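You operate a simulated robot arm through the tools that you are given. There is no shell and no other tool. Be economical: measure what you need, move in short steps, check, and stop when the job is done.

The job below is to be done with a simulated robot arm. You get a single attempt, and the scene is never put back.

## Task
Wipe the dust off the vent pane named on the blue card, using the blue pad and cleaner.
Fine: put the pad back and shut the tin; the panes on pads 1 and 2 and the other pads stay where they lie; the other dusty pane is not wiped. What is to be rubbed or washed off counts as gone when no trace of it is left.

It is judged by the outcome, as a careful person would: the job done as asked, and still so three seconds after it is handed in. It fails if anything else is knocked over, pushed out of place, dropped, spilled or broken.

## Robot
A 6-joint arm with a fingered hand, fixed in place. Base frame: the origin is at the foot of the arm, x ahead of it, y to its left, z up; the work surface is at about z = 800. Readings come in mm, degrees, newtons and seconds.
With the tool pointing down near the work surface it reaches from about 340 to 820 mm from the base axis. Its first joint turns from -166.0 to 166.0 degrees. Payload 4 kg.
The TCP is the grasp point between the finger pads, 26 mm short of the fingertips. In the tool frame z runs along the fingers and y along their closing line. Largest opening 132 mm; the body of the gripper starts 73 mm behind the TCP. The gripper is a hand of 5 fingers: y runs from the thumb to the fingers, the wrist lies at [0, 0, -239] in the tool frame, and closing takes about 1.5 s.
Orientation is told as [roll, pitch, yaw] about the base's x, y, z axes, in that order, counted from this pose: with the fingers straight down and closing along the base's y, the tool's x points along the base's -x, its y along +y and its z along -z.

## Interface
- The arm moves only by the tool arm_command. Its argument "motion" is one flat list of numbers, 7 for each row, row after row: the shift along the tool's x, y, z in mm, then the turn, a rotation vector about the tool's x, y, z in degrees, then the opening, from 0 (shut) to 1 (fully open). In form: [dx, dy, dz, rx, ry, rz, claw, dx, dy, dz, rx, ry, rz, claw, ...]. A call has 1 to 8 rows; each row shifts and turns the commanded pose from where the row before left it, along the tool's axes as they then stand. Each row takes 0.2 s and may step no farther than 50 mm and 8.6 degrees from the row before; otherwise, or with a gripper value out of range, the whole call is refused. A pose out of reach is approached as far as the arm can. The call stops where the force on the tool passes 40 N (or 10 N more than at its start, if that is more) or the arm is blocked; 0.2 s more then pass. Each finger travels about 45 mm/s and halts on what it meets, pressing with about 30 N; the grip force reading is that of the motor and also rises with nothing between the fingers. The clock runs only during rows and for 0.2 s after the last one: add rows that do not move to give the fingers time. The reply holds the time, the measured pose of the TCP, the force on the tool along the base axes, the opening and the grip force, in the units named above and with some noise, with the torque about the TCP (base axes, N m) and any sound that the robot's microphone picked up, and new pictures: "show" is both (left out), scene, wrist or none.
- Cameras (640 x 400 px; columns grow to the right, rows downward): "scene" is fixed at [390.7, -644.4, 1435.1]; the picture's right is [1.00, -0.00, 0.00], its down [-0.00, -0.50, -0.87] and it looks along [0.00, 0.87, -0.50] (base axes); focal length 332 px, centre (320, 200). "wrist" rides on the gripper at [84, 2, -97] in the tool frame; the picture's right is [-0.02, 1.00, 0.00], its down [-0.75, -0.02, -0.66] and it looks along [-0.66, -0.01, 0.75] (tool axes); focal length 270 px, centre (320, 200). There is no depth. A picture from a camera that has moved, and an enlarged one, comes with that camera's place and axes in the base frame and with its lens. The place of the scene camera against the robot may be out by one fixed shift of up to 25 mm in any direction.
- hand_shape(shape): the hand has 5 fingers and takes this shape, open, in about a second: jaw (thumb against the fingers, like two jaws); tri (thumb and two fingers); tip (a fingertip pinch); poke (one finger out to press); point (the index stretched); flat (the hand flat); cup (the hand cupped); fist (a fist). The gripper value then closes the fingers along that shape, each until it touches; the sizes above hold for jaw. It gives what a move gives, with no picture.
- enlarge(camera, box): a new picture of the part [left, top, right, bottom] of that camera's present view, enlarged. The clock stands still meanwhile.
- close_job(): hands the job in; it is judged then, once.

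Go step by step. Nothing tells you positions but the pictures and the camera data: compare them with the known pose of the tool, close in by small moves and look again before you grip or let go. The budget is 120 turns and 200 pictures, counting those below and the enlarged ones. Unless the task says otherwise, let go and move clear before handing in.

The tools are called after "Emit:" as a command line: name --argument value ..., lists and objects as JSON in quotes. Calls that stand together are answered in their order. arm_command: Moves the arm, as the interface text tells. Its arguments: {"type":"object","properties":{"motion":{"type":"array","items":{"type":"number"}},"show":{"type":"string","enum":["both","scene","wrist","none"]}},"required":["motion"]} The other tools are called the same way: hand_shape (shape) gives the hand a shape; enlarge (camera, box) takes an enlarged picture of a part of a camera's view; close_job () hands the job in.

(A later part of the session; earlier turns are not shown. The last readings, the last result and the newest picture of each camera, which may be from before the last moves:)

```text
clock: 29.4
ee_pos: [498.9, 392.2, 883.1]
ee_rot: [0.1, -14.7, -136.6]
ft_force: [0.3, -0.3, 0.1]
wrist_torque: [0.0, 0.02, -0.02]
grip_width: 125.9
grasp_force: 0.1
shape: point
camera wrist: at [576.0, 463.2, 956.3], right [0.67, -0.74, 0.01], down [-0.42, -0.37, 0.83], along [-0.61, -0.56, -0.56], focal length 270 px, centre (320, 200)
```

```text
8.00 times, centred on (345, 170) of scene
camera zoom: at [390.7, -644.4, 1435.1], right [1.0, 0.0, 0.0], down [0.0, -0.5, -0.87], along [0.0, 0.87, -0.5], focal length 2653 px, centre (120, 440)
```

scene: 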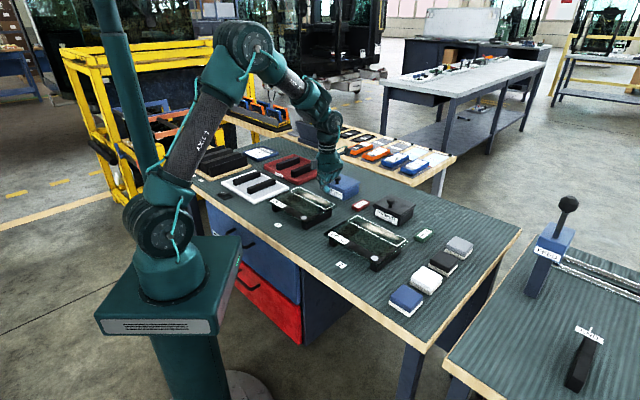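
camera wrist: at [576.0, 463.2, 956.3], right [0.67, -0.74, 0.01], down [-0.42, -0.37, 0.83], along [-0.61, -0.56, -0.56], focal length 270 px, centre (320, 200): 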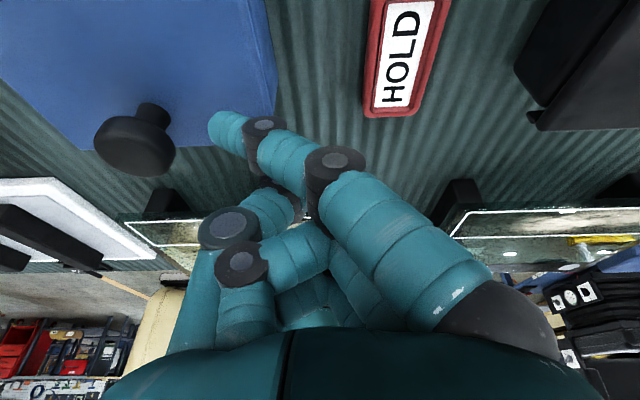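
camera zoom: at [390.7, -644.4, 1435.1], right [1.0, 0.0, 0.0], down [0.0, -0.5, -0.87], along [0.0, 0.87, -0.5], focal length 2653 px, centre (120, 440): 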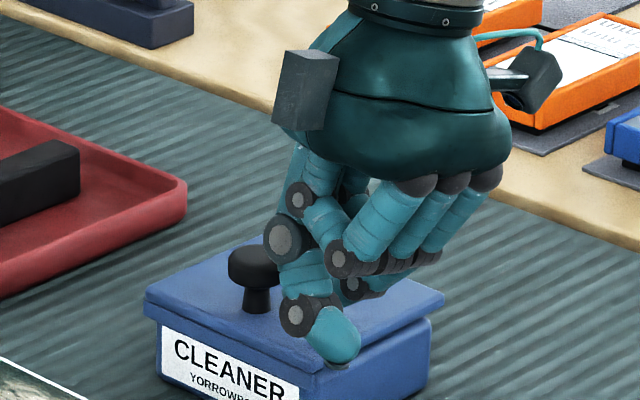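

Emit:
arm_command --motion '[0.8, 0, 2.9, 0, 0, 0, 1, 0.8, 0, 2.9, 0, 0, 0, 1, 0.8, 0, 2.9, 0, 0, 0, 1, 0, 0, 0, 0, 0, 0, 1]' --show "none"

Emit:
arm_command --motion '[0.8, 0, 2.9, 0, 0, 0, 1, 0, 0, 0, 0, 0, 0, 1]' --show "none"

Emit:
arm_command --motion '[0.8, 0, 2.9, 0, 0, 0, 1, 0, 0, 0, 0, 0, 0, 1]' --show "wrist"

Emit:
enlarge --camera "scene" --box '[315, 155, 375, 205]'

```text
clock: 30.4
ee_pos: [497.8, 392.8, 873.8]
ee_rot: [0.0, -14.7, -136.7]
ft_force: [0.3, 0.1, 1.6]
wrist_torque: [0.08, 0.03, -0.04]
grip_width: 126.3
grasp_force: 0.1
shape: point
```

```text
clock: 31.0
ee_pos: [498.7, 393.1, 870.6]
ee_rot: [0.0, -14.7, -136.7]
ft_force: [2.8, -2.6, 6.4]
wrist_torque: [0.33, -0.03, -0.05]
grip_width: 126.2
grasp_force: 0.1
shape: point
```

```text
clock: 31.6
ee_pos: [499.3, 392.3, 866.6]
ee_rot: [0.0, -14.7, -136.6]
ft_force: [1.3, -3.6, 8.7]
wrist_torque: [0.49, 0.01, -0.07]
grip_width: 126.3
grasp_force: 0.1
shape: point
camera wrist: at [575.8, 463.7, 940.7], right [0.67, -0.74, 0.0], down [-0.42, -0.37, 0.83], along [-0.61, -0.56, -0.56], focal length 270 px, centre (320, 200)
```

wrist: 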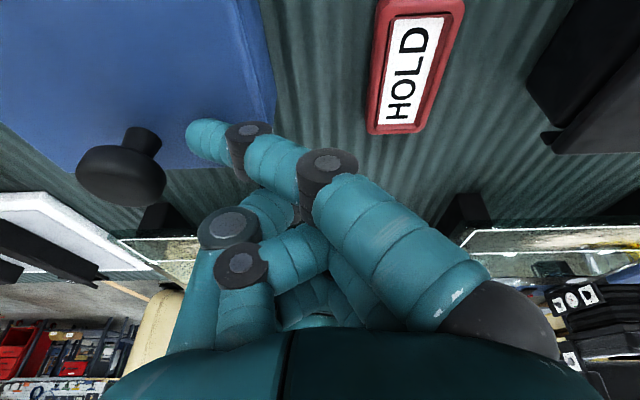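

```text
8.00 times, centred on (345, 180) of scene
camera zoom: at [390.7, -644.4, 1435.1], right [1.0, 0.0, 0.0], down [0.0, -0.5, -0.87], along [0.0, 0.87, -0.5], focal length 2653 px, centre (120, 360)
```

zoom: 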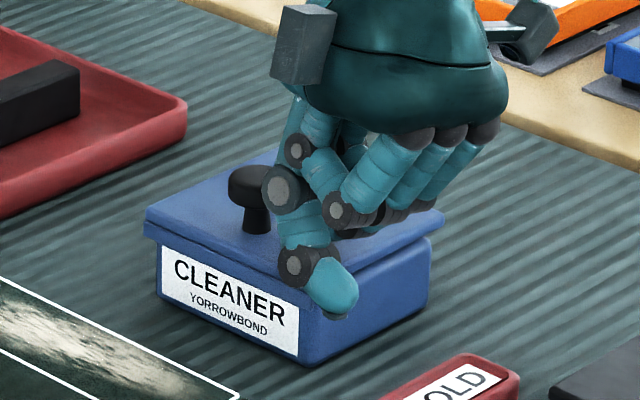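

Contact came at TCP z ≈ 872, so the index underside is ~31 mm below the TCP. I'll back off in front of the lid, then lower to just under lip level.

Emit:
arm_command --motion '[-3.1, 0, -11.6, 0, 0, 0, 1, -16.4, 0, 4.4, 0, 0, 0, 1, -16.4, 0, 4.4, 0, 0, 0, 1, 5, 0, 18.8, 0, 0, 0, 1, 5.1, 0, 18.9, 0, 0, 0, 1, 0, 0, 0, 0, 0, 0, 1]' --show "wrist"

Emit:
enlarge --camera "scene" --box '[305, 155, 365, 205]'

```text
clock: 32.8
ee_pos: [473.5, 365.9, 853.2]
ee_rot: [0.1, -14.7, -137.2]
ft_force: [-8.1, -16.1, 22.1]
wrist_torque: [0.94, -0.26, 0.18]
grip_width: 126.0
grasp_force: 0.1
shape: point
stopped in row 5: the force on the tool passed its limit at 57 N (the readings are from after the stop); the commanded pose is now the measured one
camera wrist: at [551.9, 436.3, 926.5], right [0.67, -0.75, 0.01], down [-0.42, -0.37, 0.83], along [-0.61, -0.55, -0.56], focal length 270 px, centre (320, 200)
```

wrist: 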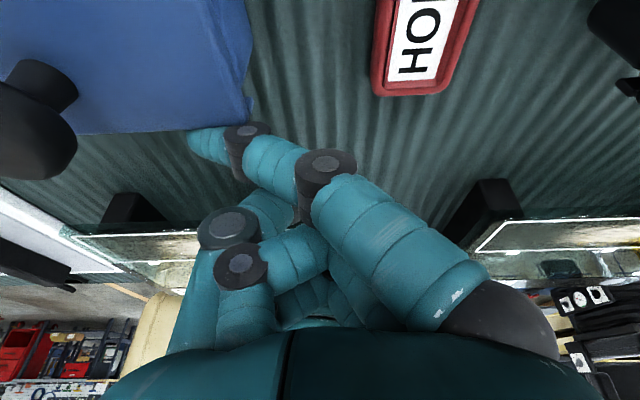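

```text
8.00 times, centred on (335, 180) of scene
camera zoom: at [390.7, -644.4, 1435.1], right [1.0, 0.0, 0.0], down [0.0, -0.5, -0.87], along [0.0, 0.87, -0.5], focal length 2653 px, centre (200, 360)
```

zoom: 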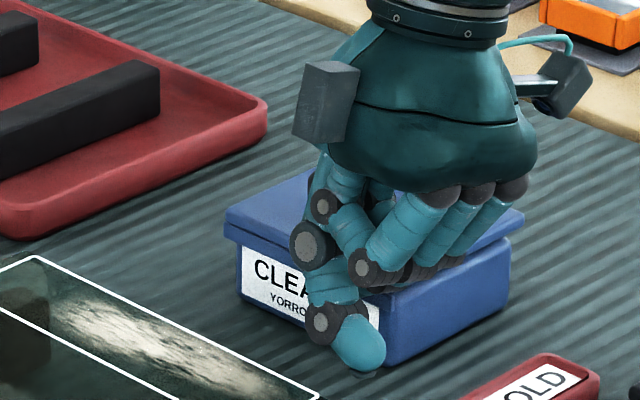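

The index was still resting on the lid's front edge. I'll raise, back off 9 mm more, and lower again in small steps.

Emit:
arm_command --motion '[-2.6, 0, -9.7, 0, 0, 0, 1, -9.2, 0, 2.5, 0, 0, 0, 1, 2.6, 0, 9.7, 0, 0, 0, 1, 0, 0, 0, 0, 0, 0, 1]' --show "none"

Emit:
arm_command --motion '[1.7, 0, 6.4, 0, 0, 0, 1, 1.7, 0, 6.4, 0, 0, 0, 1, 0, 0, 0, 0, 0, 0, 1]' --show "wrist"

Emit:
enlarge --camera "scene" --box '[305, 155, 365, 205]'

```text
clock: 33.8
ee_pos: [467.9, 359.8, 850.9]
ee_rot: [0.2, -14.7, -137.0]
ft_force: [-0.6, -0.2, 0.1]
wrist_torque: [0.04, -0.01, 0.02]
grip_width: 126.0
grasp_force: 0.2
shape: point
```

```text
clock: 34.6
ee_pos: [468.2, 360.7, 839.1]
ee_rot: [0.1, -14.7, -137.0]
ft_force: [-0.2, -1.0, 0.2]
wrist_torque: [0.0, -0.01, 0.01]
grip_width: 125.9
grasp_force: 0.1
shape: point
camera wrist: at [545.3, 431.1, 911.9], right [0.67, -0.74, 0.01], down [-0.42, -0.37, 0.83], along [-0.61, -0.56, -0.56], focal length 270 px, centre (320, 200)
```

wrist: 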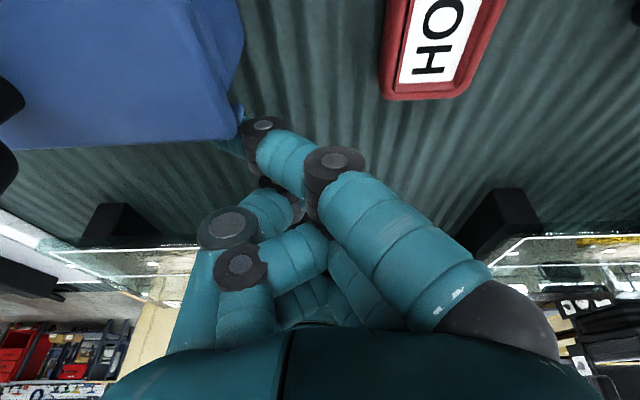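

```text
8.00 times, centred on (335, 180) of scene
camera zoom: at [390.7, -644.4, 1435.1], right [1.0, 0.0, 0.0], down [0.0, -0.5, -0.87], along [0.0, 0.87, -0.5], focal length 2653 px, centre (200, 360)
```

zoom: 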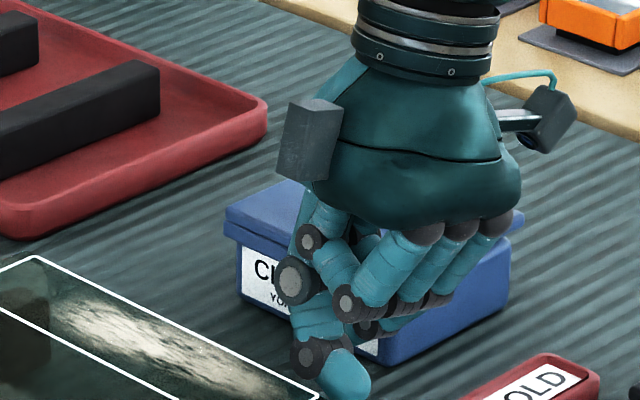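

The fingertip has gone below the lip, with no contact force. I'll move forward 8 mm and lift 12 mm.

Emit:
arm_command --motion '[3.9, 0, -1, 0, 0, 0, 1, 3.9, 0, -1, 0, 0, 0, 1, -1.5, 0, -5.8, 0, 0, 0, 1, -1.5, 0, -5.8, 0, 0, 0, 1, 0, 0, 0, 0, 0, 0, 1]' --show "wrist"

Emit:
enlarge --camera "scene" --box '[305, 155, 365, 205]'

```text
clock: 35.8
ee_pos: [473.2, 367.5, 850.2]
ee_rot: [0.1, -14.7, -137.0]
ft_force: [0.0, -0.8, -0.2]
wrist_torque: [-0.01, 0.01, 0.02]
grip_width: 0.0
grasp_force: 0.1
shape: point
camera wrist: at [551.2, 436.7, 923.9], right [0.67, -0.74, 0.01], down [-0.42, -0.37, 0.83], along [-0.61, -0.56, -0.56], focal length 270 px, centre (320, 200)
```

wrist: 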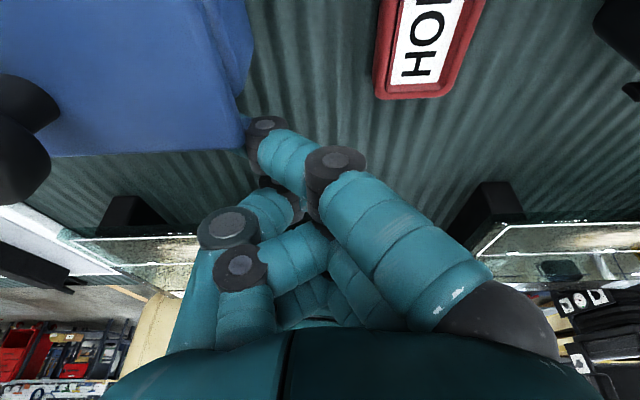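

```text
8.00 times, centred on (335, 180) of scene
camera zoom: at [390.7, -644.4, 1435.1], right [1.0, 0.0, 0.0], down [0.0, -0.5, -0.87], along [0.0, 0.87, -0.5], focal length 2653 px, centre (200, 360)
```

zoom: 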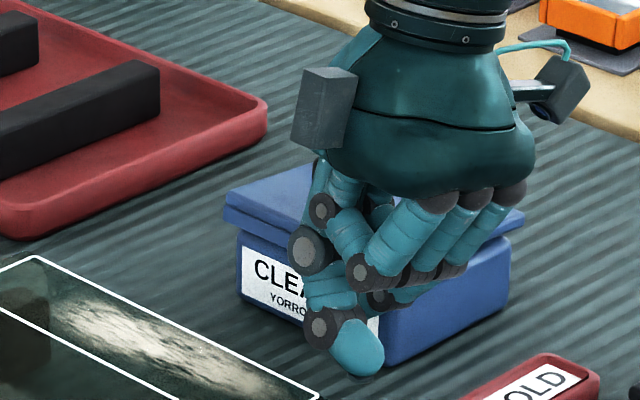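

The lid has begun to lift on the fingertip. I'll continue up, then in under the lid along the hinge arc.

Emit:
arm_command --motion '[-0.4, 0, -9.2, 0, 0, 0, 1, -0.4, 0, -9.2, 0, 0, 0, 1, 5.7, 0, -7.7, 0, 0, 0, 1, 5.7, 0, -7.7, 0, 0, 0, 1, 0, 0, 0, 0, 0, 0, 1]' --show "wrist"

Emit:
enlarge --camera "scene" --box '[305, 145, 375, 205]'

```text
clock: 37.0
ee_pos: [486.6, 380.2, 881.5]
ee_rot: [0.1, -14.6, -137.0]
ft_force: [-0.2, -0.6, 0.1]
wrist_torque: [0.0, 0.01, -0.04]
grip_width: 0.1
grasp_force: 0.1
shape: point
camera wrist: at [564.3, 450.4, 953.8], right [0.67, -0.74, 0.01], down [-0.42, -0.37, 0.83], along [-0.61, -0.56, -0.56], focal length 270 px, centre (320, 200)
```

wrist: 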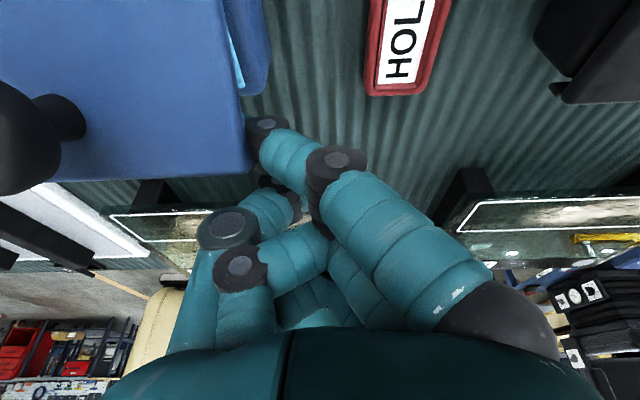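

```text
6.67 times, centred on (340, 175) of scene
camera zoom: at [390.7, -644.4, 1435.1], right [1.0, 0.0, 0.0], down [0.0, -0.5, -0.87], along [0.0, 0.87, -0.5], focal length 2210 px, centre (187, 367)
```

zoom: 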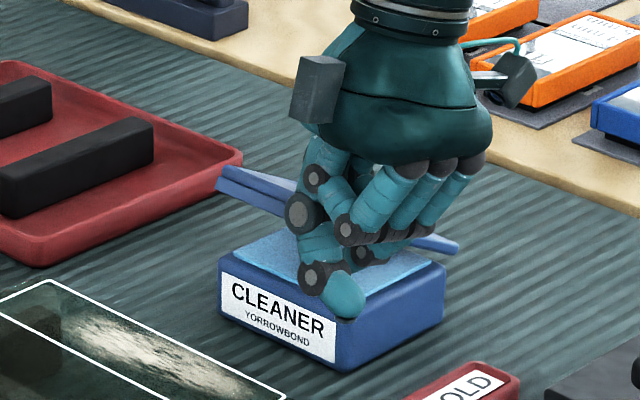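

Working well: the tin shows its soaked surface. I'll continue along the arc to about 60°.

Emit:
arm_command --motion '[0.9, 0, -17.4, 0, 0, 0, 1, 3.6, 0, -12.5, 0, 0, 0, 1, 3.7, 0, -12.6, 0, 0, 0, 1, 6.6, 0, -11.4, 0, 0, 0, 1, 6.6, 0, -11.4, 0, 0, 0, 1, 0, 0, 0, 0, 0, 0, 1]' --show "wrist"

Emit:
enlarge --camera "scene" --box '[305, 135, 385, 205]'

```text
clock: 38.4
ee_pos: [514.5, 404.3, 939.0]
ee_rot: [0.1, -14.7, -137.0]
ft_force: [-0.1, -0.9, -0.4]
wrist_torque: [0.01, 0.04, -0.01]
grip_width: 0.3
grasp_force: 0.1
shape: point
camera wrist: at [591.8, 475.0, 1011.7], right [0.67, -0.74, 0.01], down [-0.42, -0.37, 0.83], along [-0.61, -0.56, -0.56], focal length 270 px, centre (320, 200)
```

wrist: 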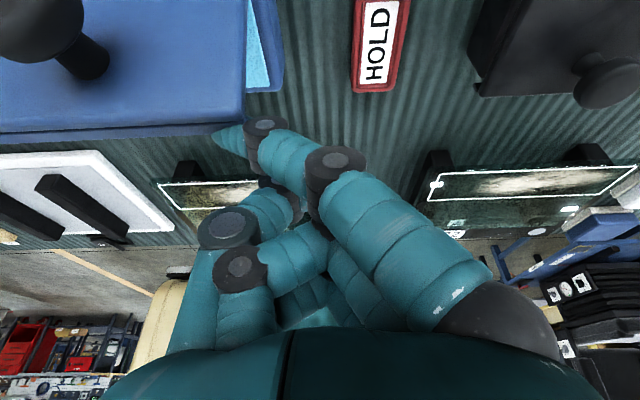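

```text
5.71 times, centred on (345, 170) of scene
camera zoom: at [390.7, -644.4, 1435.1], right [1.0, 0.0, 0.0], down [0.0, -0.5, -0.87], along [0.0, 0.87, -0.5], focal length 1895 px, centre (177, 371)
```

zoom: 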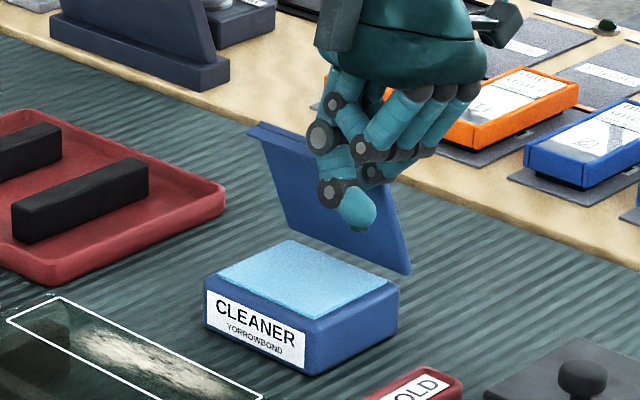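

The lid is at about 60°. I'll push on mostly forward to bring it near upright.

Emit:
arm_command --motion '[11.6, 0, -6.7, 0, 0, 0, 1, 11.7, 0, -6.8, 0, 0, 0, 1, 11.2, 0, -4.5, 0, 0, 0, 1, 11.2, 0, -4.6, 0, 0, 0, 1, 0, 0, 0, 0, 0, 0, 1]' --show "wrist"

Emit:
enlarge --camera "scene" --box '[305, 135, 385, 205]'

```text
clock: 39.6
ee_pos: [548.1, 438.2, 945.9]
ee_rot: [-0.8, -14.7, -137.0]
ft_force: [-0.8, 0.2, -0.4]
wrist_torque: [-0.03, -0.01, 0.0]
grip_width: 0.0
grasp_force: 0.1
shape: point
out of reach, approached as far as the arm can: row 4
camera wrist: at [626.1, 506.9, 1019.0], right [0.67, -0.75, -0.01], down [-0.42, -0.38, 0.83], along [-0.62, -0.55, -0.56], focal length 270 px, centre (320, 200)
```

wrist: 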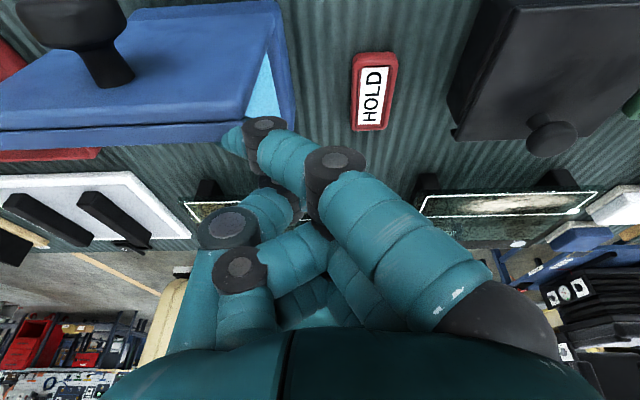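

```text
5.71 times, centred on (345, 170) of scene
camera zoom: at [390.7, -644.4, 1435.1], right [1.0, 0.0, 0.0], down [0.0, -0.5, -0.87], along [0.0, 0.87, -0.5], focal length 1895 px, centre (177, 371)
```

zoom: 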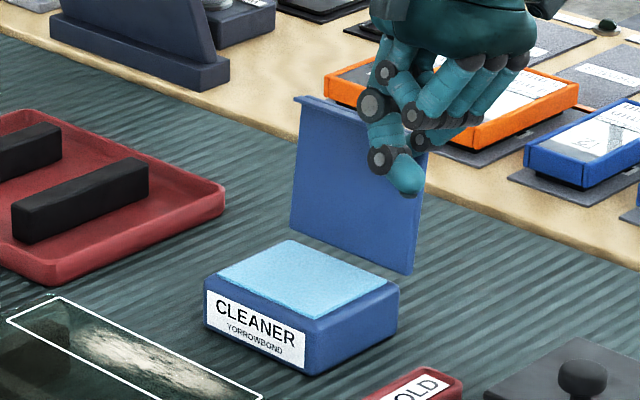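

Near upright but the tilted wrist ran out of reach. I'll untilt the hand, then push further forward.

Emit:
arm_command --motion '[2, 0, 4, 0, 7.5, 0, 1, 2, 0, 4, 0, 7.3, 0, 1, 8, 0, 0, 0, 0, 0, 1, 8, 0, 0, 0, 0, 0, 1, 0, 0, 0, 0, 0, 0, 1]' --show "wrist"

Emit:
enlarge --camera "scene" --box '[305, 125, 395, 205]'

```text
clock: 40.9
ee_pos: [557.2, 446.5, 936.9]
ee_rot: [0.2, -0.5, -137.0]
ft_force: [-9.8, -14.2, 5.9]
wrist_torque: [0.14, 0.11, 0.51]
grip_width: 126.4
grasp_force: 0.0
shape: point
stopped in row 5: the force on the tool passed its limit at 41 N (the readings are from after the stop); the commanded pose is now the measured one
camera wrist: at [620.4, 504.1, 1033.6], right [0.67, -0.74, 0.0], down [-0.56, -0.5, 0.66], along [-0.49, -0.44, -0.75], focal length 270 px, centre (320, 200)
```

wrist: 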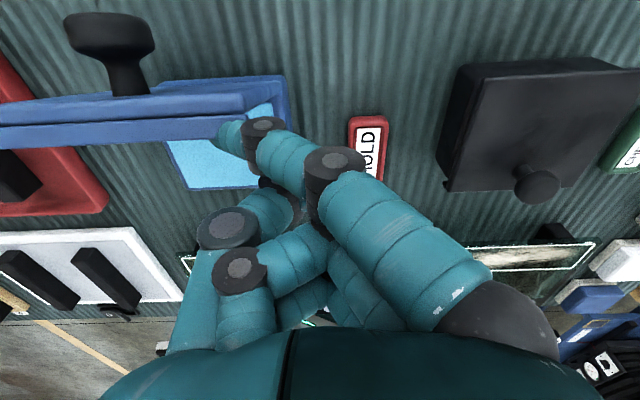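

```text
5.00 times, centred on (350, 165) of scene
camera zoom: at [390.7, -644.4, 1435.1], right [1.0, 0.0, 0.0], down [0.0, -0.5, -0.87], along [0.0, 0.87, -0.5], focal length 1658 px, centre (170, 375)
```

zoom: 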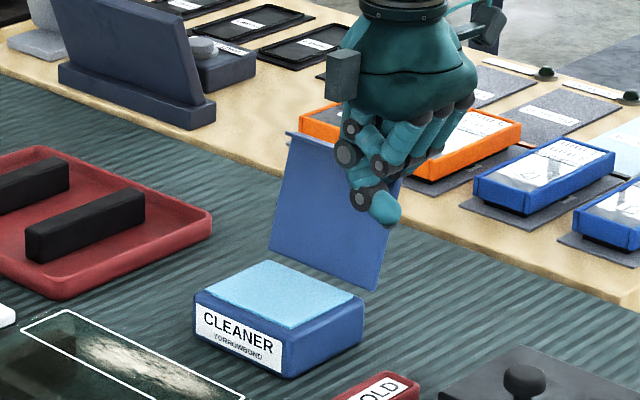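

The lid leans past upright and met its stop. I'll back off gently and check it stays open.

Emit:
arm_command --motion '[-10, 0, 0, 0, 0, 0, 1, -25, 0, 0, 0, 0, 0, 1, -30, 0, 0, 0, 0, 0, 1, 0, 0, -30, 0, 0, 0, 1, 0, 0, -30, 0, 0, 0, 1, 0, 0, 0, 0, 0, 0, 1]' --show "wrist"

Emit:
enlarge --camera "scene" --box '[305, 125, 395, 205]'

```text
clock: 42.3
ee_pos: [511.4, 405.5, 998.2]
ee_rot: [0.1, -0.3, -136.9]
ft_force: [-0.2, -0.6, -0.4]
wrist_torque: [0.02, 0.04, 0.0]
grip_width: 126.1
grasp_force: 0.0
shape: point
camera wrist: at [573.5, 461.7, 1095.6], right [0.67, -0.74, 0.0], down [-0.56, -0.5, 0.66], along [-0.49, -0.44, -0.75], focal length 270 px, centre (320, 200)
```

wrist: 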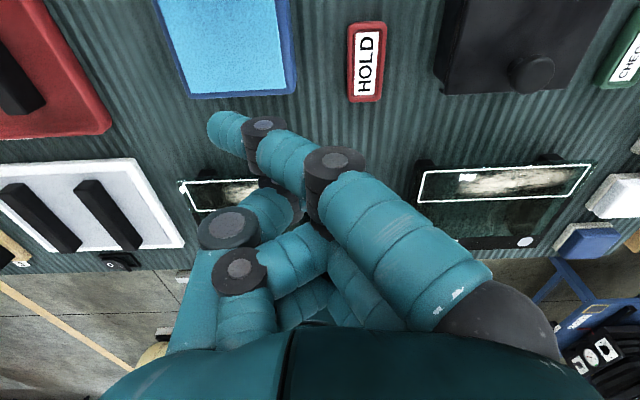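

```text
5.00 times, centred on (350, 165) of scene
camera zoom: at [390.7, -644.4, 1435.1], right [1.0, 0.0, 0.0], down [0.0, -0.5, -0.87], along [0.0, 0.87, -0.5], focal length 1658 px, centre (170, 375)
```

zoom: 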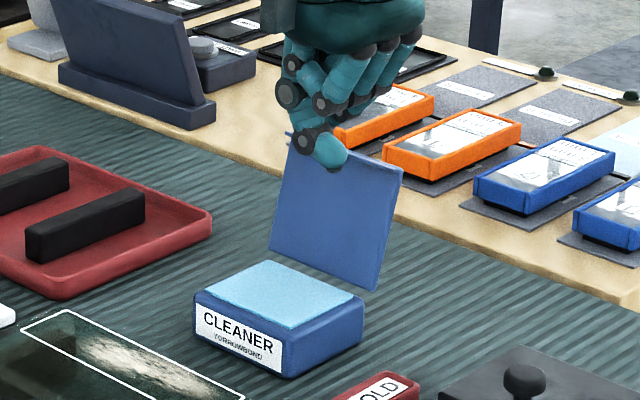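

The lid stays open, and the tin is in place. Now I go to the blue pad, at about (598, −66), with "tri" shape, and turn the hand back.

Emit:
hand_shape --shape "tri"

Emit:
arm_command --motion '[-28.4, 33.5, -3, 0, 0, 0, 1, -28.4, 33.5, 0, 0, 0, 0, 1, -28.4, 33.5, 0, 0, 0, 0, 1, -28.4, 33.5, 0, 0, 0, 0, 1, -28.4, 33.5, 0, 0, 0, 0, 1, -28.4, 33.5, 0, 0, 0, 0, 1, -28.4, 33.5, 0, 0, 0, 0, 1, -28.4, 33.5, 0, 0, 0, 0, 1]' --show "none"

Emit:
arm_command --motion '[-28.4, 33.5, 0, 0, 0, 0, 1, -28.4, 33.5, 0, 0, 0, 0, 1, -28.4, 33.5, 0, 0, 0, 0, 1, -28.4, 33.5, 0, 0, 0, 0, 1, 0, 0, 0, 0, 0, -8.5, 1, 0, 0, 0, 0, 0, -8.5, 1, 0, 0, 0, 0, 0, -8.5, 1, 0, 0, 0, 0, 0, -8.5, 1]' --show "none"

Emit:
arm_command --motion '[0, 0, 0, 0, 0, -8.5, 1, 0, 0, 0, 0, 0, -8.5, 1, 0, 0, 0, 0, 0, -8.5, 1, 0, 0, 0, 0, 0, -8.5, 1, 0, 0, 0, 0, 0, -8.5, 1, 0, 0, 0, 0, 0, -8.5, 1, 0, 0, 0, 0, 0, -8.5, 1, 0, 0, 0, 0, 0, -8.5, 1]' --show "none"

Emit:
arm_command --motion '[0, 0, 0, 0, 0, -8.5, 1, 0, 0, 0, 0, 0, -8.5, 1, 0, 0, 0, 0, 0, -8.5, 1, 0, 0, 0, 0, 0, -8.5, 1, 0, 0, 0, 0, 0, -8.5, 1, 0, 0, 0, 0, 0, -8.5, 1, 0, 0, 0, 0, 0, -8.5, 1, 0, 0, 0, 0, 0, -8.5, 1]' --show "both"

```text
clock: 43.2
ee_pos: [511.3, 404.5, 997.2]
ee_rot: [0.1, -0.3, -136.8]
ft_force: [0.7, 0.1, -0.3]
wrist_torque: [-0.03, 0.01, -0.01]
grip_width: 132.1
grasp_force: 0.0
shape: tri
```

```text
clock: 45.0
ee_pos: [527.2, 54.4, 998.2]
ee_rot: [0.0, -0.3, -136.9]
ft_force: [0.1, 1.0, 0.0]
wrist_torque: [0.04, -0.01, 0.01]
grip_width: 131.8
grasp_force: 0.0
shape: tri
```

```text
clock: 46.8
ee_pos: [536.5, -123.2, 1001.4]
ee_rot: [0.0, -0.3, -102.9]
ft_force: [-0.1, -0.4, -0.1]
wrist_torque: [-0.03, 0.02, 0.03]
grip_width: 132.0
grasp_force: 0.0
shape: tri
```

```text
clock: 48.6
ee_pos: [537.1, -122.1, 1001.8]
ee_rot: [-0.3, 0.1, -34.8]
ft_force: [-1.1, -0.8, 0.3]
wrist_torque: [0.03, 0.02, 0.01]
grip_width: 132.0
grasp_force: 0.1
shape: tri
```

```text
clock: 50.4
ee_pos: [537.9, -120.8, 1002.7]
ee_rot: [-0.2, 0.2, 33.2]
ft_force: [0.2, 0.5, -0.2]
wrist_torque: [-0.01, 0.0, 0.0]
grip_width: 131.9
grasp_force: 0.0
shape: tri
camera wrist: at [464.6, -166.1, 1100.3], right [-0.53, 0.85, 0.0], down [0.64, 0.4, 0.65], along [0.56, 0.35, -0.76], focal length 270 px, centre (320, 200)
```

scene: 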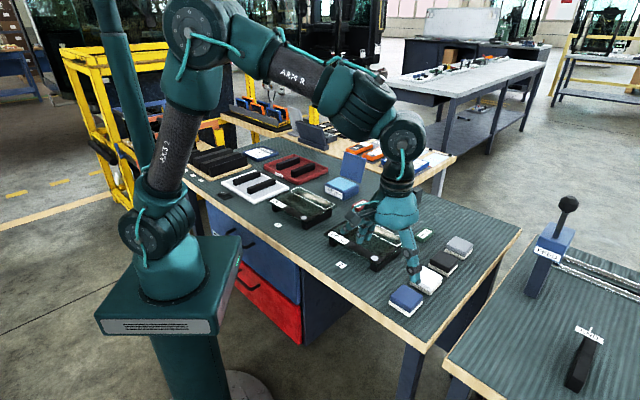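
wrist: 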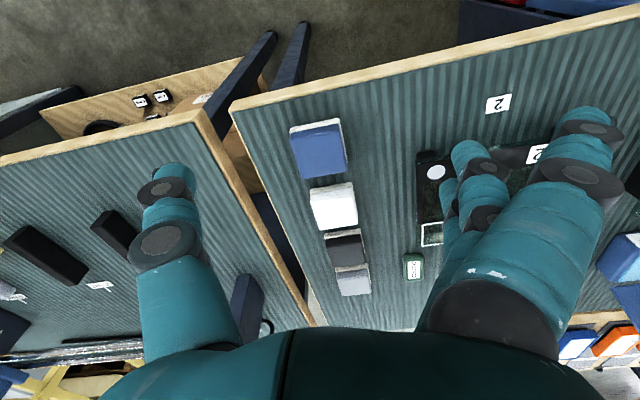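

The pads are in view. I'll finish the yaw to 43° and move closer above the blue pad.

Emit:
arm_command --motion '[0, 0, 0, 0, 0, -5, 1, 0, 0, 0, 0, 0, -5.1, 1, -20, -7, 30, 0, 0, 0, 1, -20, -6, 30, 0, 0, 0, 1, 0, 0, 0, 0, 0, 0, 1]' --show "wrist"

```text
clock: 51.6
ee_pos: [575.4, -104.0, 943.5]
ee_rot: [-0.1, 0.2, 43.2]
ft_force: [0.2, 0.4, 0.4]
wrist_torque: [0.01, -0.01, -0.01]
grip_width: 131.8
grasp_force: 0.1
shape: tri
camera wrist: at [511.5, -160.9, 1041.4], right [-0.67, 0.74, 0.0], down [0.56, 0.51, 0.65], along [0.49, 0.44, -0.76], focal length 270 px, centre (320, 200)
```

wrist: 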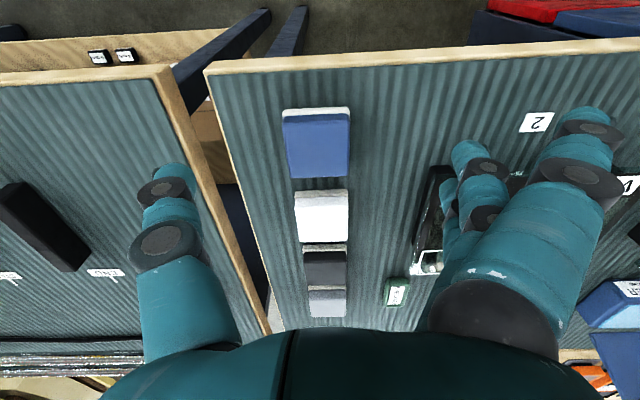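

Hand and pads are aligned. I'll go over the pad and half close, still above it, to see where the fingers will come.

Emit:
arm_command --motion '[-20, -1, 0, 0, 0, 0, 0.7, -20, -1, 30, 0, 0, 0, 0.6, 0, 0, 35, 0, 0, 0, 0.6, 0, 0, 0, 0, 0, 0, 0.6, 0, 0, 0, 0, 0, 0, 0.6]' --show "wrist"

Emit:
enlarge --camera "scene" --box '[370, 250, 460, 320]'

```text
clock: 52.8
ee_pos: [605.1, -79.6, 876.6]
ee_rot: [-0.1, 0.2, 43.3]
ft_force: [-0.2, -0.5, 0.2]
wrist_torque: [0.02, 0.01, -0.03]
grip_width: 79.8
grasp_force: 0.0
shape: tri
camera wrist: at [540.8, -135.7, 974.6], right [-0.67, 0.74, 0.0], down [0.56, 0.51, 0.65], along [0.49, 0.44, -0.76], focal length 270 px, centre (320, 200)
```

wrist: 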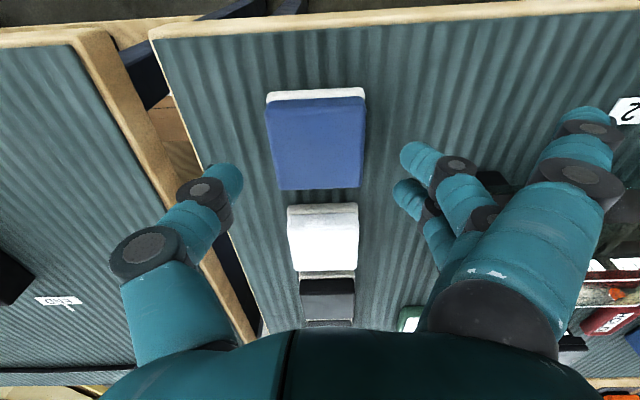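

```text
5.71 times, centred on (415, 285) of scene
camera zoom: at [390.7, -644.4, 1435.1], right [1.0, 0.0, 0.0], down [0.0, -0.5, -0.87], along [0.0, 0.87, -0.5], focal length 1895 px, centre (-223, -286)
```

zoom: 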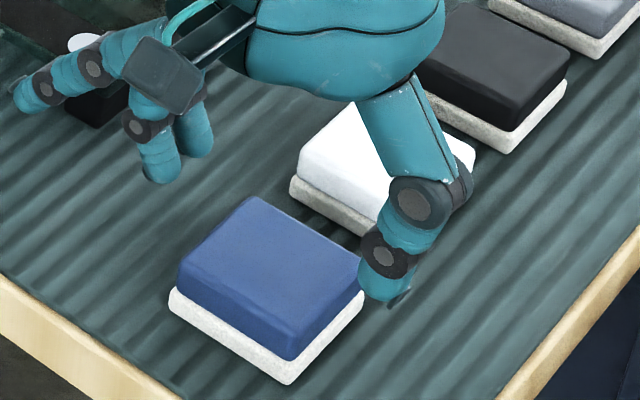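

The pad is centred between thumb and two fingers. I'll lower to z ≈ 839 and close on it.

Emit:
arm_command --motion '[0, 0, 19, 0, 0, 0, 0.65, 0, 0, 19, 0, 0, 0, 0.65, 0, 0, 0, 0, 0, 0, 0.45, 0, 0, 0, 0, 0, 0, 0.3, 0, 0, 0, 0, 0, 0, 0.3, 0, 0, 0, 0, 0, 0, 0.3, 0, 0, 0, 0, 0, 0, 0.3]' --show "wrist"

Emit:
enlarge --camera "scene" --box '[370, 250, 460, 320]'

```text
clock: 54.4
ee_pos: [604.1, -79.2, 840.1]
ee_rot: [-0.1, 0.3, 43.2]
ft_force: [5.1, -6.6, 25.7]
wrist_torque: [2.38, 1.14, -0.2]
grip_width: 53.5
grasp_force: 29.7
shape: tri
camera wrist: at [540.3, -135.2, 937.5], right [-0.67, 0.74, 0.0], down [0.56, 0.51, 0.65], along [0.49, 0.44, -0.76], focal length 270 px, centre (320, 200)
```

wrist: 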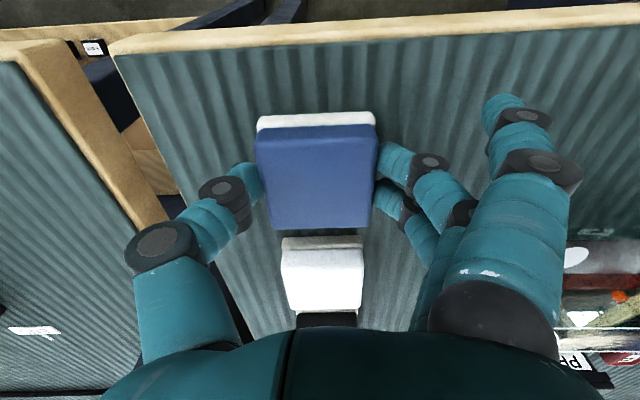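

```text
5.71 times, centred on (415, 285) of scene
camera zoom: at [390.7, -644.4, 1435.1], right [1.0, 0.0, 0.0], down [0.0, -0.5, -0.87], along [0.0, 0.87, -0.5], focal length 1895 px, centre (-223, -286)
```

zoom: 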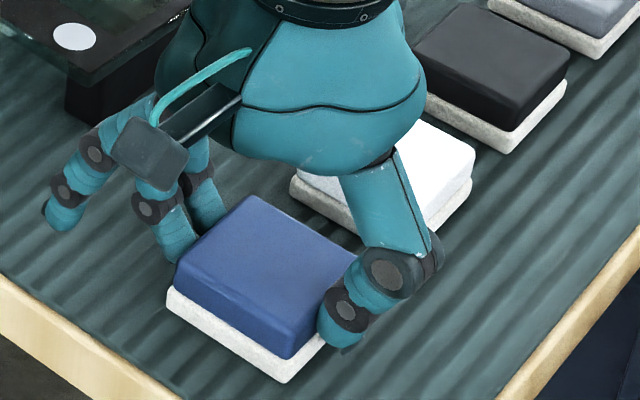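

The grip holds; the outstretched finger just presses on the table. I'll lift straight up 40 mm and check the pad.

Emit:
arm_command --motion '[0, 0, -10, 0, 0, 0, 0.3, 0, 0, -15, 0, 0, 0, 0.3, 0, 0, -15, 0, 0, 0, 0.3, 0, 0, 0, 0, 0, 0, 0.3]' --show "wrist"

Emit:
enlarge --camera "scene" --box '[370, 230, 460, 310]'

```text
clock: 55.4
ee_pos: [604.3, -78.5, 879.8]
ee_rot: [0.0, 0.3, 43.2]
ft_force: [-0.4, -0.4, -0.9]
wrist_torque: [-0.02, 0.05, 0.03]
grip_width: 53.5
grasp_force: 30.3
shape: tri
camera wrist: at [541.2, -134.6, 977.3], right [-0.67, 0.74, 0.0], down [0.56, 0.51, 0.65], along [0.49, 0.44, -0.76], focal length 270 px, centre (320, 200)
```

wrist: 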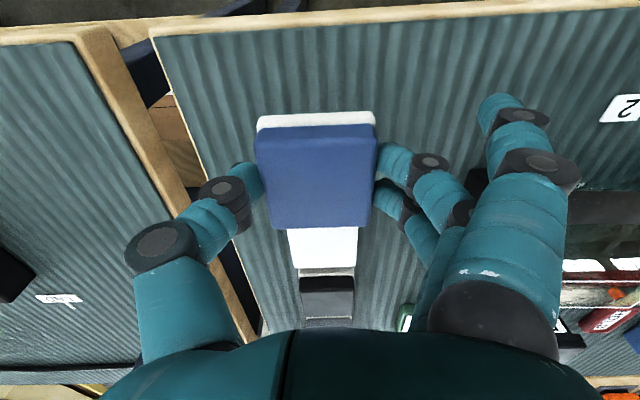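

```text
5.00 times, centred on (415, 270) of scene
camera zoom: at [390.7, -644.4, 1435.1], right [1.0, 0.0, 0.0], down [0.0, -0.5, -0.87], along [0.0, 0.87, -0.5], focal length 1658 px, centre (-155, -150)
```

zoom: 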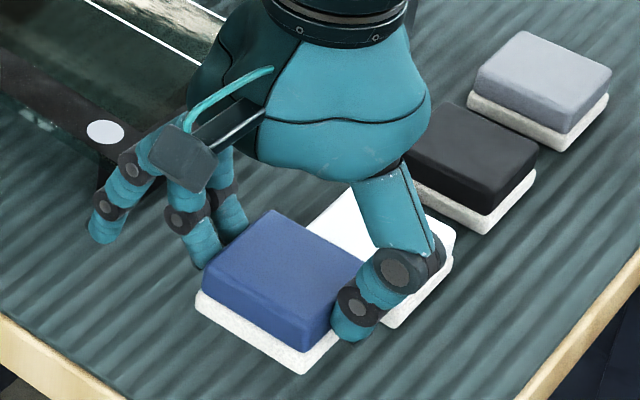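

The pad is held level. The torque reading suggests the far outstretched finger touched something near pane VP 32; I'll check that the pane did not move, using the same zoom as before.

Emit:
enlarge --camera "scene" --box '[260, 170, 420, 270]'

Emit:
enlarge --camera "scene" --box '[350, 220, 420, 280]'

```text
4.00 times, centred on (340, 220) of scene
camera zoom: at [390.7, -644.4, 1435.1], right [1.0, 0.0, 0.0], down [0.0, -0.5, -0.87], along [0.0, 0.87, -0.5], focal length 1326 px, centre (240, 120)
```

zoom: 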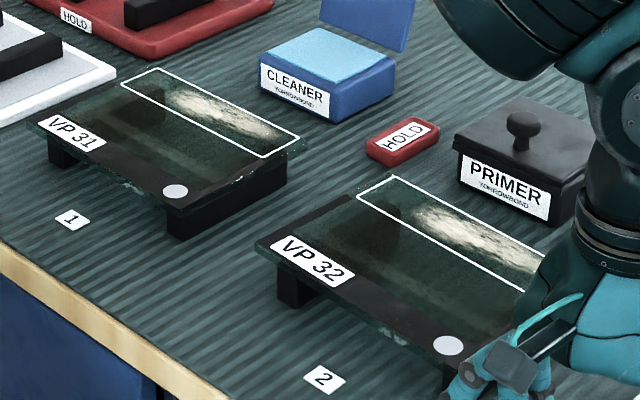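

```text
6.67 times, centred on (385, 250) of scene
camera zoom: at [390.7, -644.4, 1435.1], right [1.0, 0.0, 0.0], down [0.0, -0.5, -0.87], along [0.0, 0.87, -0.5], focal length 2210 px, centre (-113, -133)
```

zoom: 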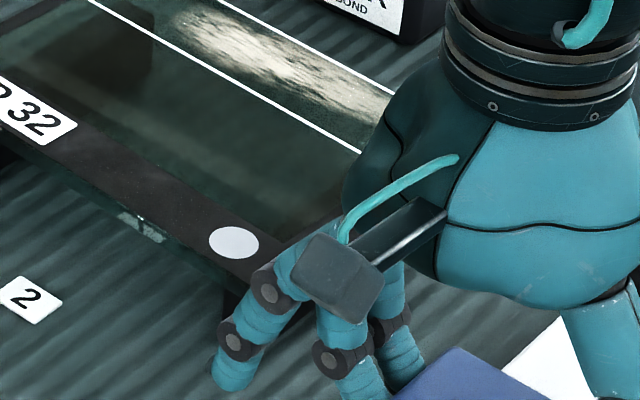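

The glass of VP 32 appears slid a few mm (an outstretched finger nudged it); I must set it back later. First I lift clear and carry the pad over to the tin, then measure the pane.

Emit:
arm_command --motion '[0, 0, -45, 0, 0, 0, 0.3, 0, 0, -45, 0, 0, 0, 0.3, -24.7, 41, 0, 0, 0, 0, 0.3, -24.7, 41, 0, 0, 0, 0, 0.3, -24.7, 41, 0, 0, 0, 0, 0.3, -24.7, 41, 0, 0, 0, 0, 0.3, -24.7, 41, 0, 0, 0, 0, 0.3, -24.7, 41, 0, 0, 0, 0, 0.3]' --show "none"

Emit:
arm_command --motion '[-24.7, 41, 0, 0, 0, 0, 0.3, -24.7, 41, 0, 0, 0, 0, 0.3, -24.7, 41, 0, 0, 0, 0, 0.3, -24.7, 41, 0, 0, 0, 0, 0.3, -24.7, 41, 0, 0, 0, 0, 0.3, -12, 41, 0, 0, 0, 0, 0.3, 0, 0, 0, 0, 0, 0, 0.3]' --show "both"

Emit:
enlarge --camera "scene" --box '[260, 170, 420, 270]'

```text
clock: 57.2
ee_pos: [544.8, 202.2, 967.5]
ee_rot: [-0.2, 0.3, 43.1]
ft_force: [-0.8, 0.1, -0.6]
wrist_torque: [-0.01, -0.01, 0.03]
grip_width: 53.2
grasp_force: 29.6
shape: tri
```

```text
clock: 58.8
ee_pos: [474.3, 475.1, 966.2]
ee_rot: [-0.3, 0.4, 43.2]
ft_force: [-0.9, -0.5, -0.7]
wrist_torque: [0.01, -0.01, 0.03]
grip_width: 53.3
grasp_force: 29.8
shape: tri
camera wrist: at [411.0, 418.7, 1064.6], right [-0.67, 0.74, 0.0], down [0.56, 0.51, 0.65], along [0.49, 0.44, -0.76], focal length 270 px, centre (320, 200)
```

scene: 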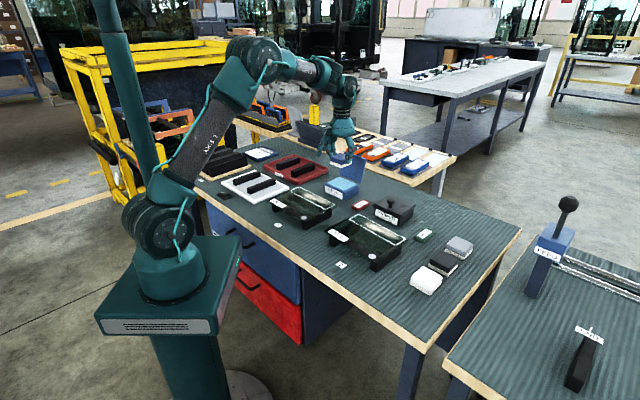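
wrist: 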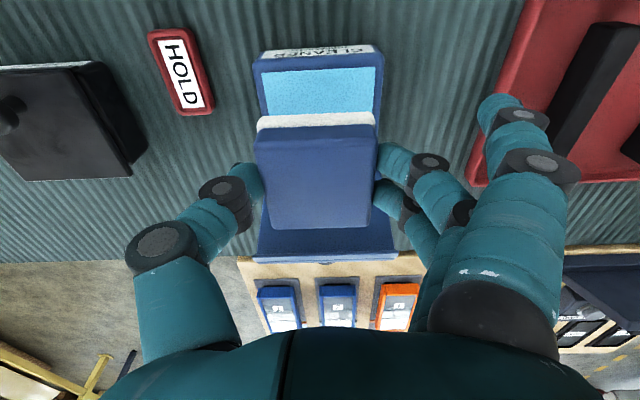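

```text
4.00 times, centred on (340, 220) of scene
camera zoom: at [390.7, -644.4, 1435.1], right [1.0, 0.0, 0.0], down [0.0, -0.5, -0.87], along [0.0, 0.87, -0.5], focal length 1326 px, centre (240, 120)
```

zoom: 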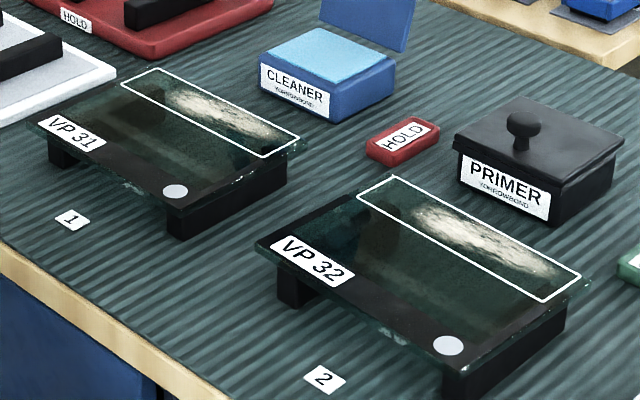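

The pane has shifted only by about 5 mm and 2°; I'll try to correct it afterwards. Now the dip: centre the pad over the sponge and lower.

Emit:
arm_command --motion '[-14, 0, 0, 0, 0, 0, 0.3, 0, 0, 38, 0, 0, 0, 0.3, 0, 0, 36, 0, 0, 0, 0.3, 0, 0, 0, 0, 0, 0, 0.3]' --show "wrist"

Emit:
enlarge --camera "scene" --box '[305, 135, 385, 205]'

```text
clock: 59.8
ee_pos: [486.8, 484.1, 892.7]
ee_rot: [-0.1, 0.3, 43.2]
ft_force: [1.3, 0.2, -0.7]
wrist_torque: [0.0, -0.03, -0.06]
grip_width: 53.2
grasp_force: 29.7
shape: tri
camera wrist: at [423.1, 428.0, 990.0], right [-0.67, 0.74, 0.0], down [0.56, 0.51, 0.65], along [0.49, 0.44, -0.76], focal length 270 px, centre (320, 200)
```

wrist: 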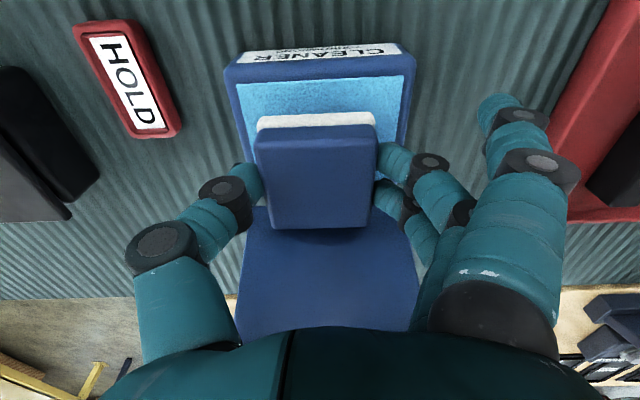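

```text
5.71 times, centred on (345, 170) of scene
camera zoom: at [390.7, -644.4, 1435.1], right [1.0, 0.0, 0.0], down [0.0, -0.5, -0.87], along [0.0, 0.87, -0.5], focal length 1895 px, centre (177, 371)
```

zoom: 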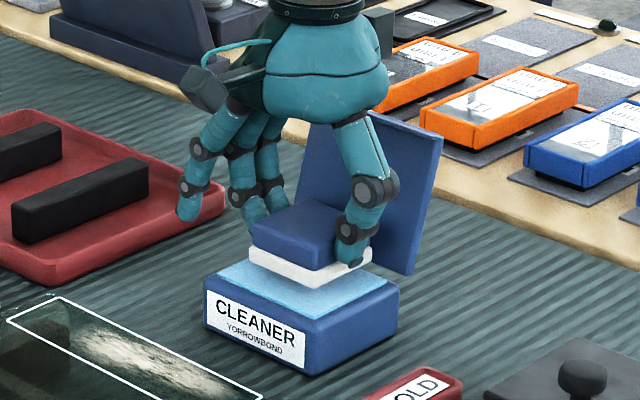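

Emit:
arm_command --motion '[0, 0, 6, 0, 0, 0, 0.3, 0, 0, 4, 0, 0, 0, 0.3, 0, 0, 0, 0, 0, 0, 0.3]' --show "none"

Emit:
arm_command --motion '[0, 0, 3, 0, 0, 0, 0.3, 0, 0, 0, 0, 0, 0, 0.3]' --show "none"

Emit:
enlarge --camera "scene" --box '[305, 135, 385, 205]'

```text
clock: 60.6
ee_pos: [486.9, 485.4, 882.0]
ee_rot: [-0.2, 0.3, 43.2]
ft_force: [0.4, 0.7, -0.7]
wrist_torque: [0.0, -0.01, 0.01]
grip_width: 53.4
grasp_force: 29.7
shape: tri
```

```text
clock: 61.2
ee_pos: [486.9, 485.3, 880.6]
ee_rot: [-0.1, 0.3, 43.1]
ft_force: [-2.6, -1.3, 17.2]
wrist_torque: [0.0, 0.03, 0.01]
grip_width: 53.6
grasp_force: 29.8
shape: tri
```

```text
5.71 times, centred on (345, 170) of scene
camera zoom: at [390.7, -644.4, 1435.1], right [1.0, 0.0, 0.0], down [0.0, -0.5, -0.87], along [0.0, 0.87, -0.5], focal length 1895 px, centre (177, 371)
```

zoom: 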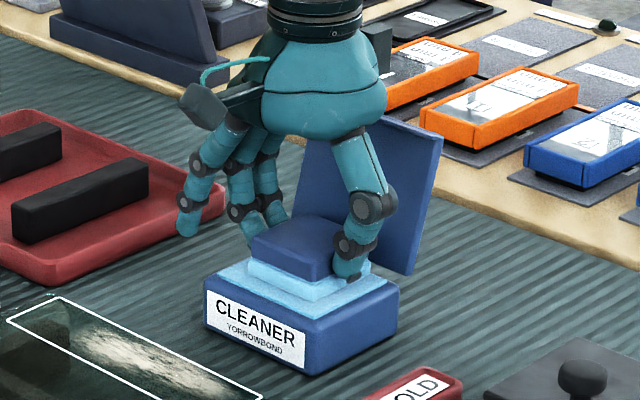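

The felt has turned wet blue. The two outstretched fingers would foul the pane, so I'll let the pad rest on the sponge and regrip it with all fingers ("jaw").

Emit:
arm_command --motion '[0, 0, -1.5, 0, 0, 0, 0.3, 0, 0, 0, 0, 0, 0, 0.5, 0, 0, 0, 0, 0, 0, 0.7, 0, 0, 0, 0, 0, 0, 0.8, 0, 0, 0, 0, 0, 0, 0.8, 0, 0, 0, 0, 0, 0, 0.8]' --show "none"

Emit:
hand_shape --shape "jaw"

Emit:
arm_command --motion '[0, 0, 0, 0, 0, 0, 0.7, 0, 0, 0, 0, 0, 0, 0.55, 0, 0, 0, 0, 0, 0, 0.55, 0, 0, 0, 0, 0, 0, 0.55]' --show "wrist"

Emit:
enlarge --camera "scene" --box '[305, 135, 385, 205]'

```text
clock: 62.6
ee_pos: [486.9, 483.8, 881.1]
ee_rot: [-0.1, 0.4, 43.2]
ft_force: [-0.4, -0.2, 1.0]
wrist_torque: [-0.01, -0.02, -0.01]
grip_width: 105.5
grasp_force: 0.1
shape: tri
```

```text
clock: 63.5
ee_pos: [486.0, 484.9, 880.6]
ee_rot: [-0.1, 0.3, 43.2]
ft_force: [-0.6, -0.7, -0.2]
wrist_torque: [0.01, 0.02, 0.02]
grip_width: 132.0
grasp_force: 0.0
shape: jaw
```

```text
clock: 64.5
ee_pos: [486.6, 484.6, 880.1]
ee_rot: [-0.1, 0.3, 43.1]
ft_force: [0.3, 0.6, 0.5]
wrist_torque: [-0.01, 0.0, 0.02]
grip_width: 73.5
grasp_force: 0.0
shape: jaw
camera wrist: at [422.2, 427.6, 978.8], right [-0.67, 0.74, 0.0], down [0.56, 0.51, 0.65], along [0.49, 0.44, -0.76], focal length 270 px, centre (320, 200)
```

wrist: 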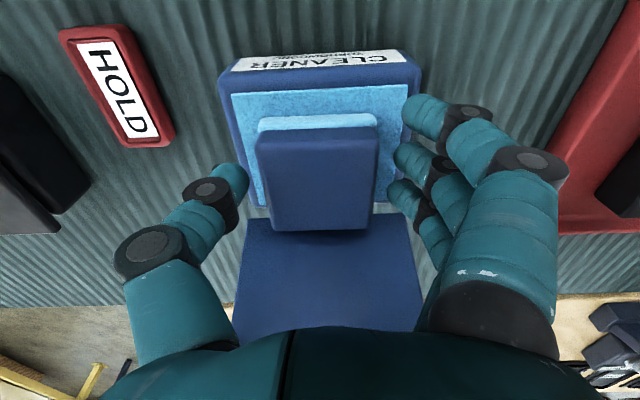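

```text
5.71 times, centred on (345, 170) of scene
camera zoom: at [390.7, -644.4, 1435.1], right [1.0, 0.0, 0.0], down [0.0, -0.5, -0.87], along [0.0, 0.87, -0.5], focal length 1895 px, centre (177, 371)
```

zoom: 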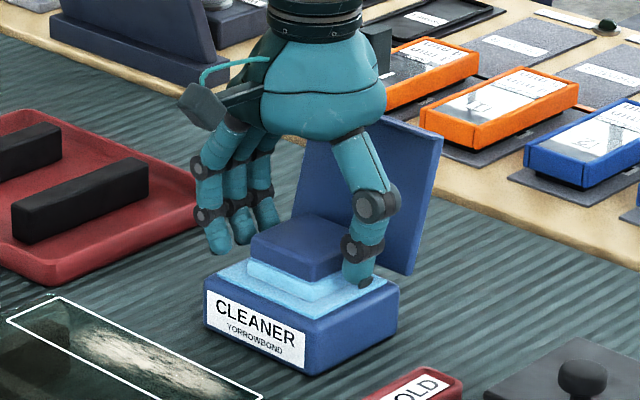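

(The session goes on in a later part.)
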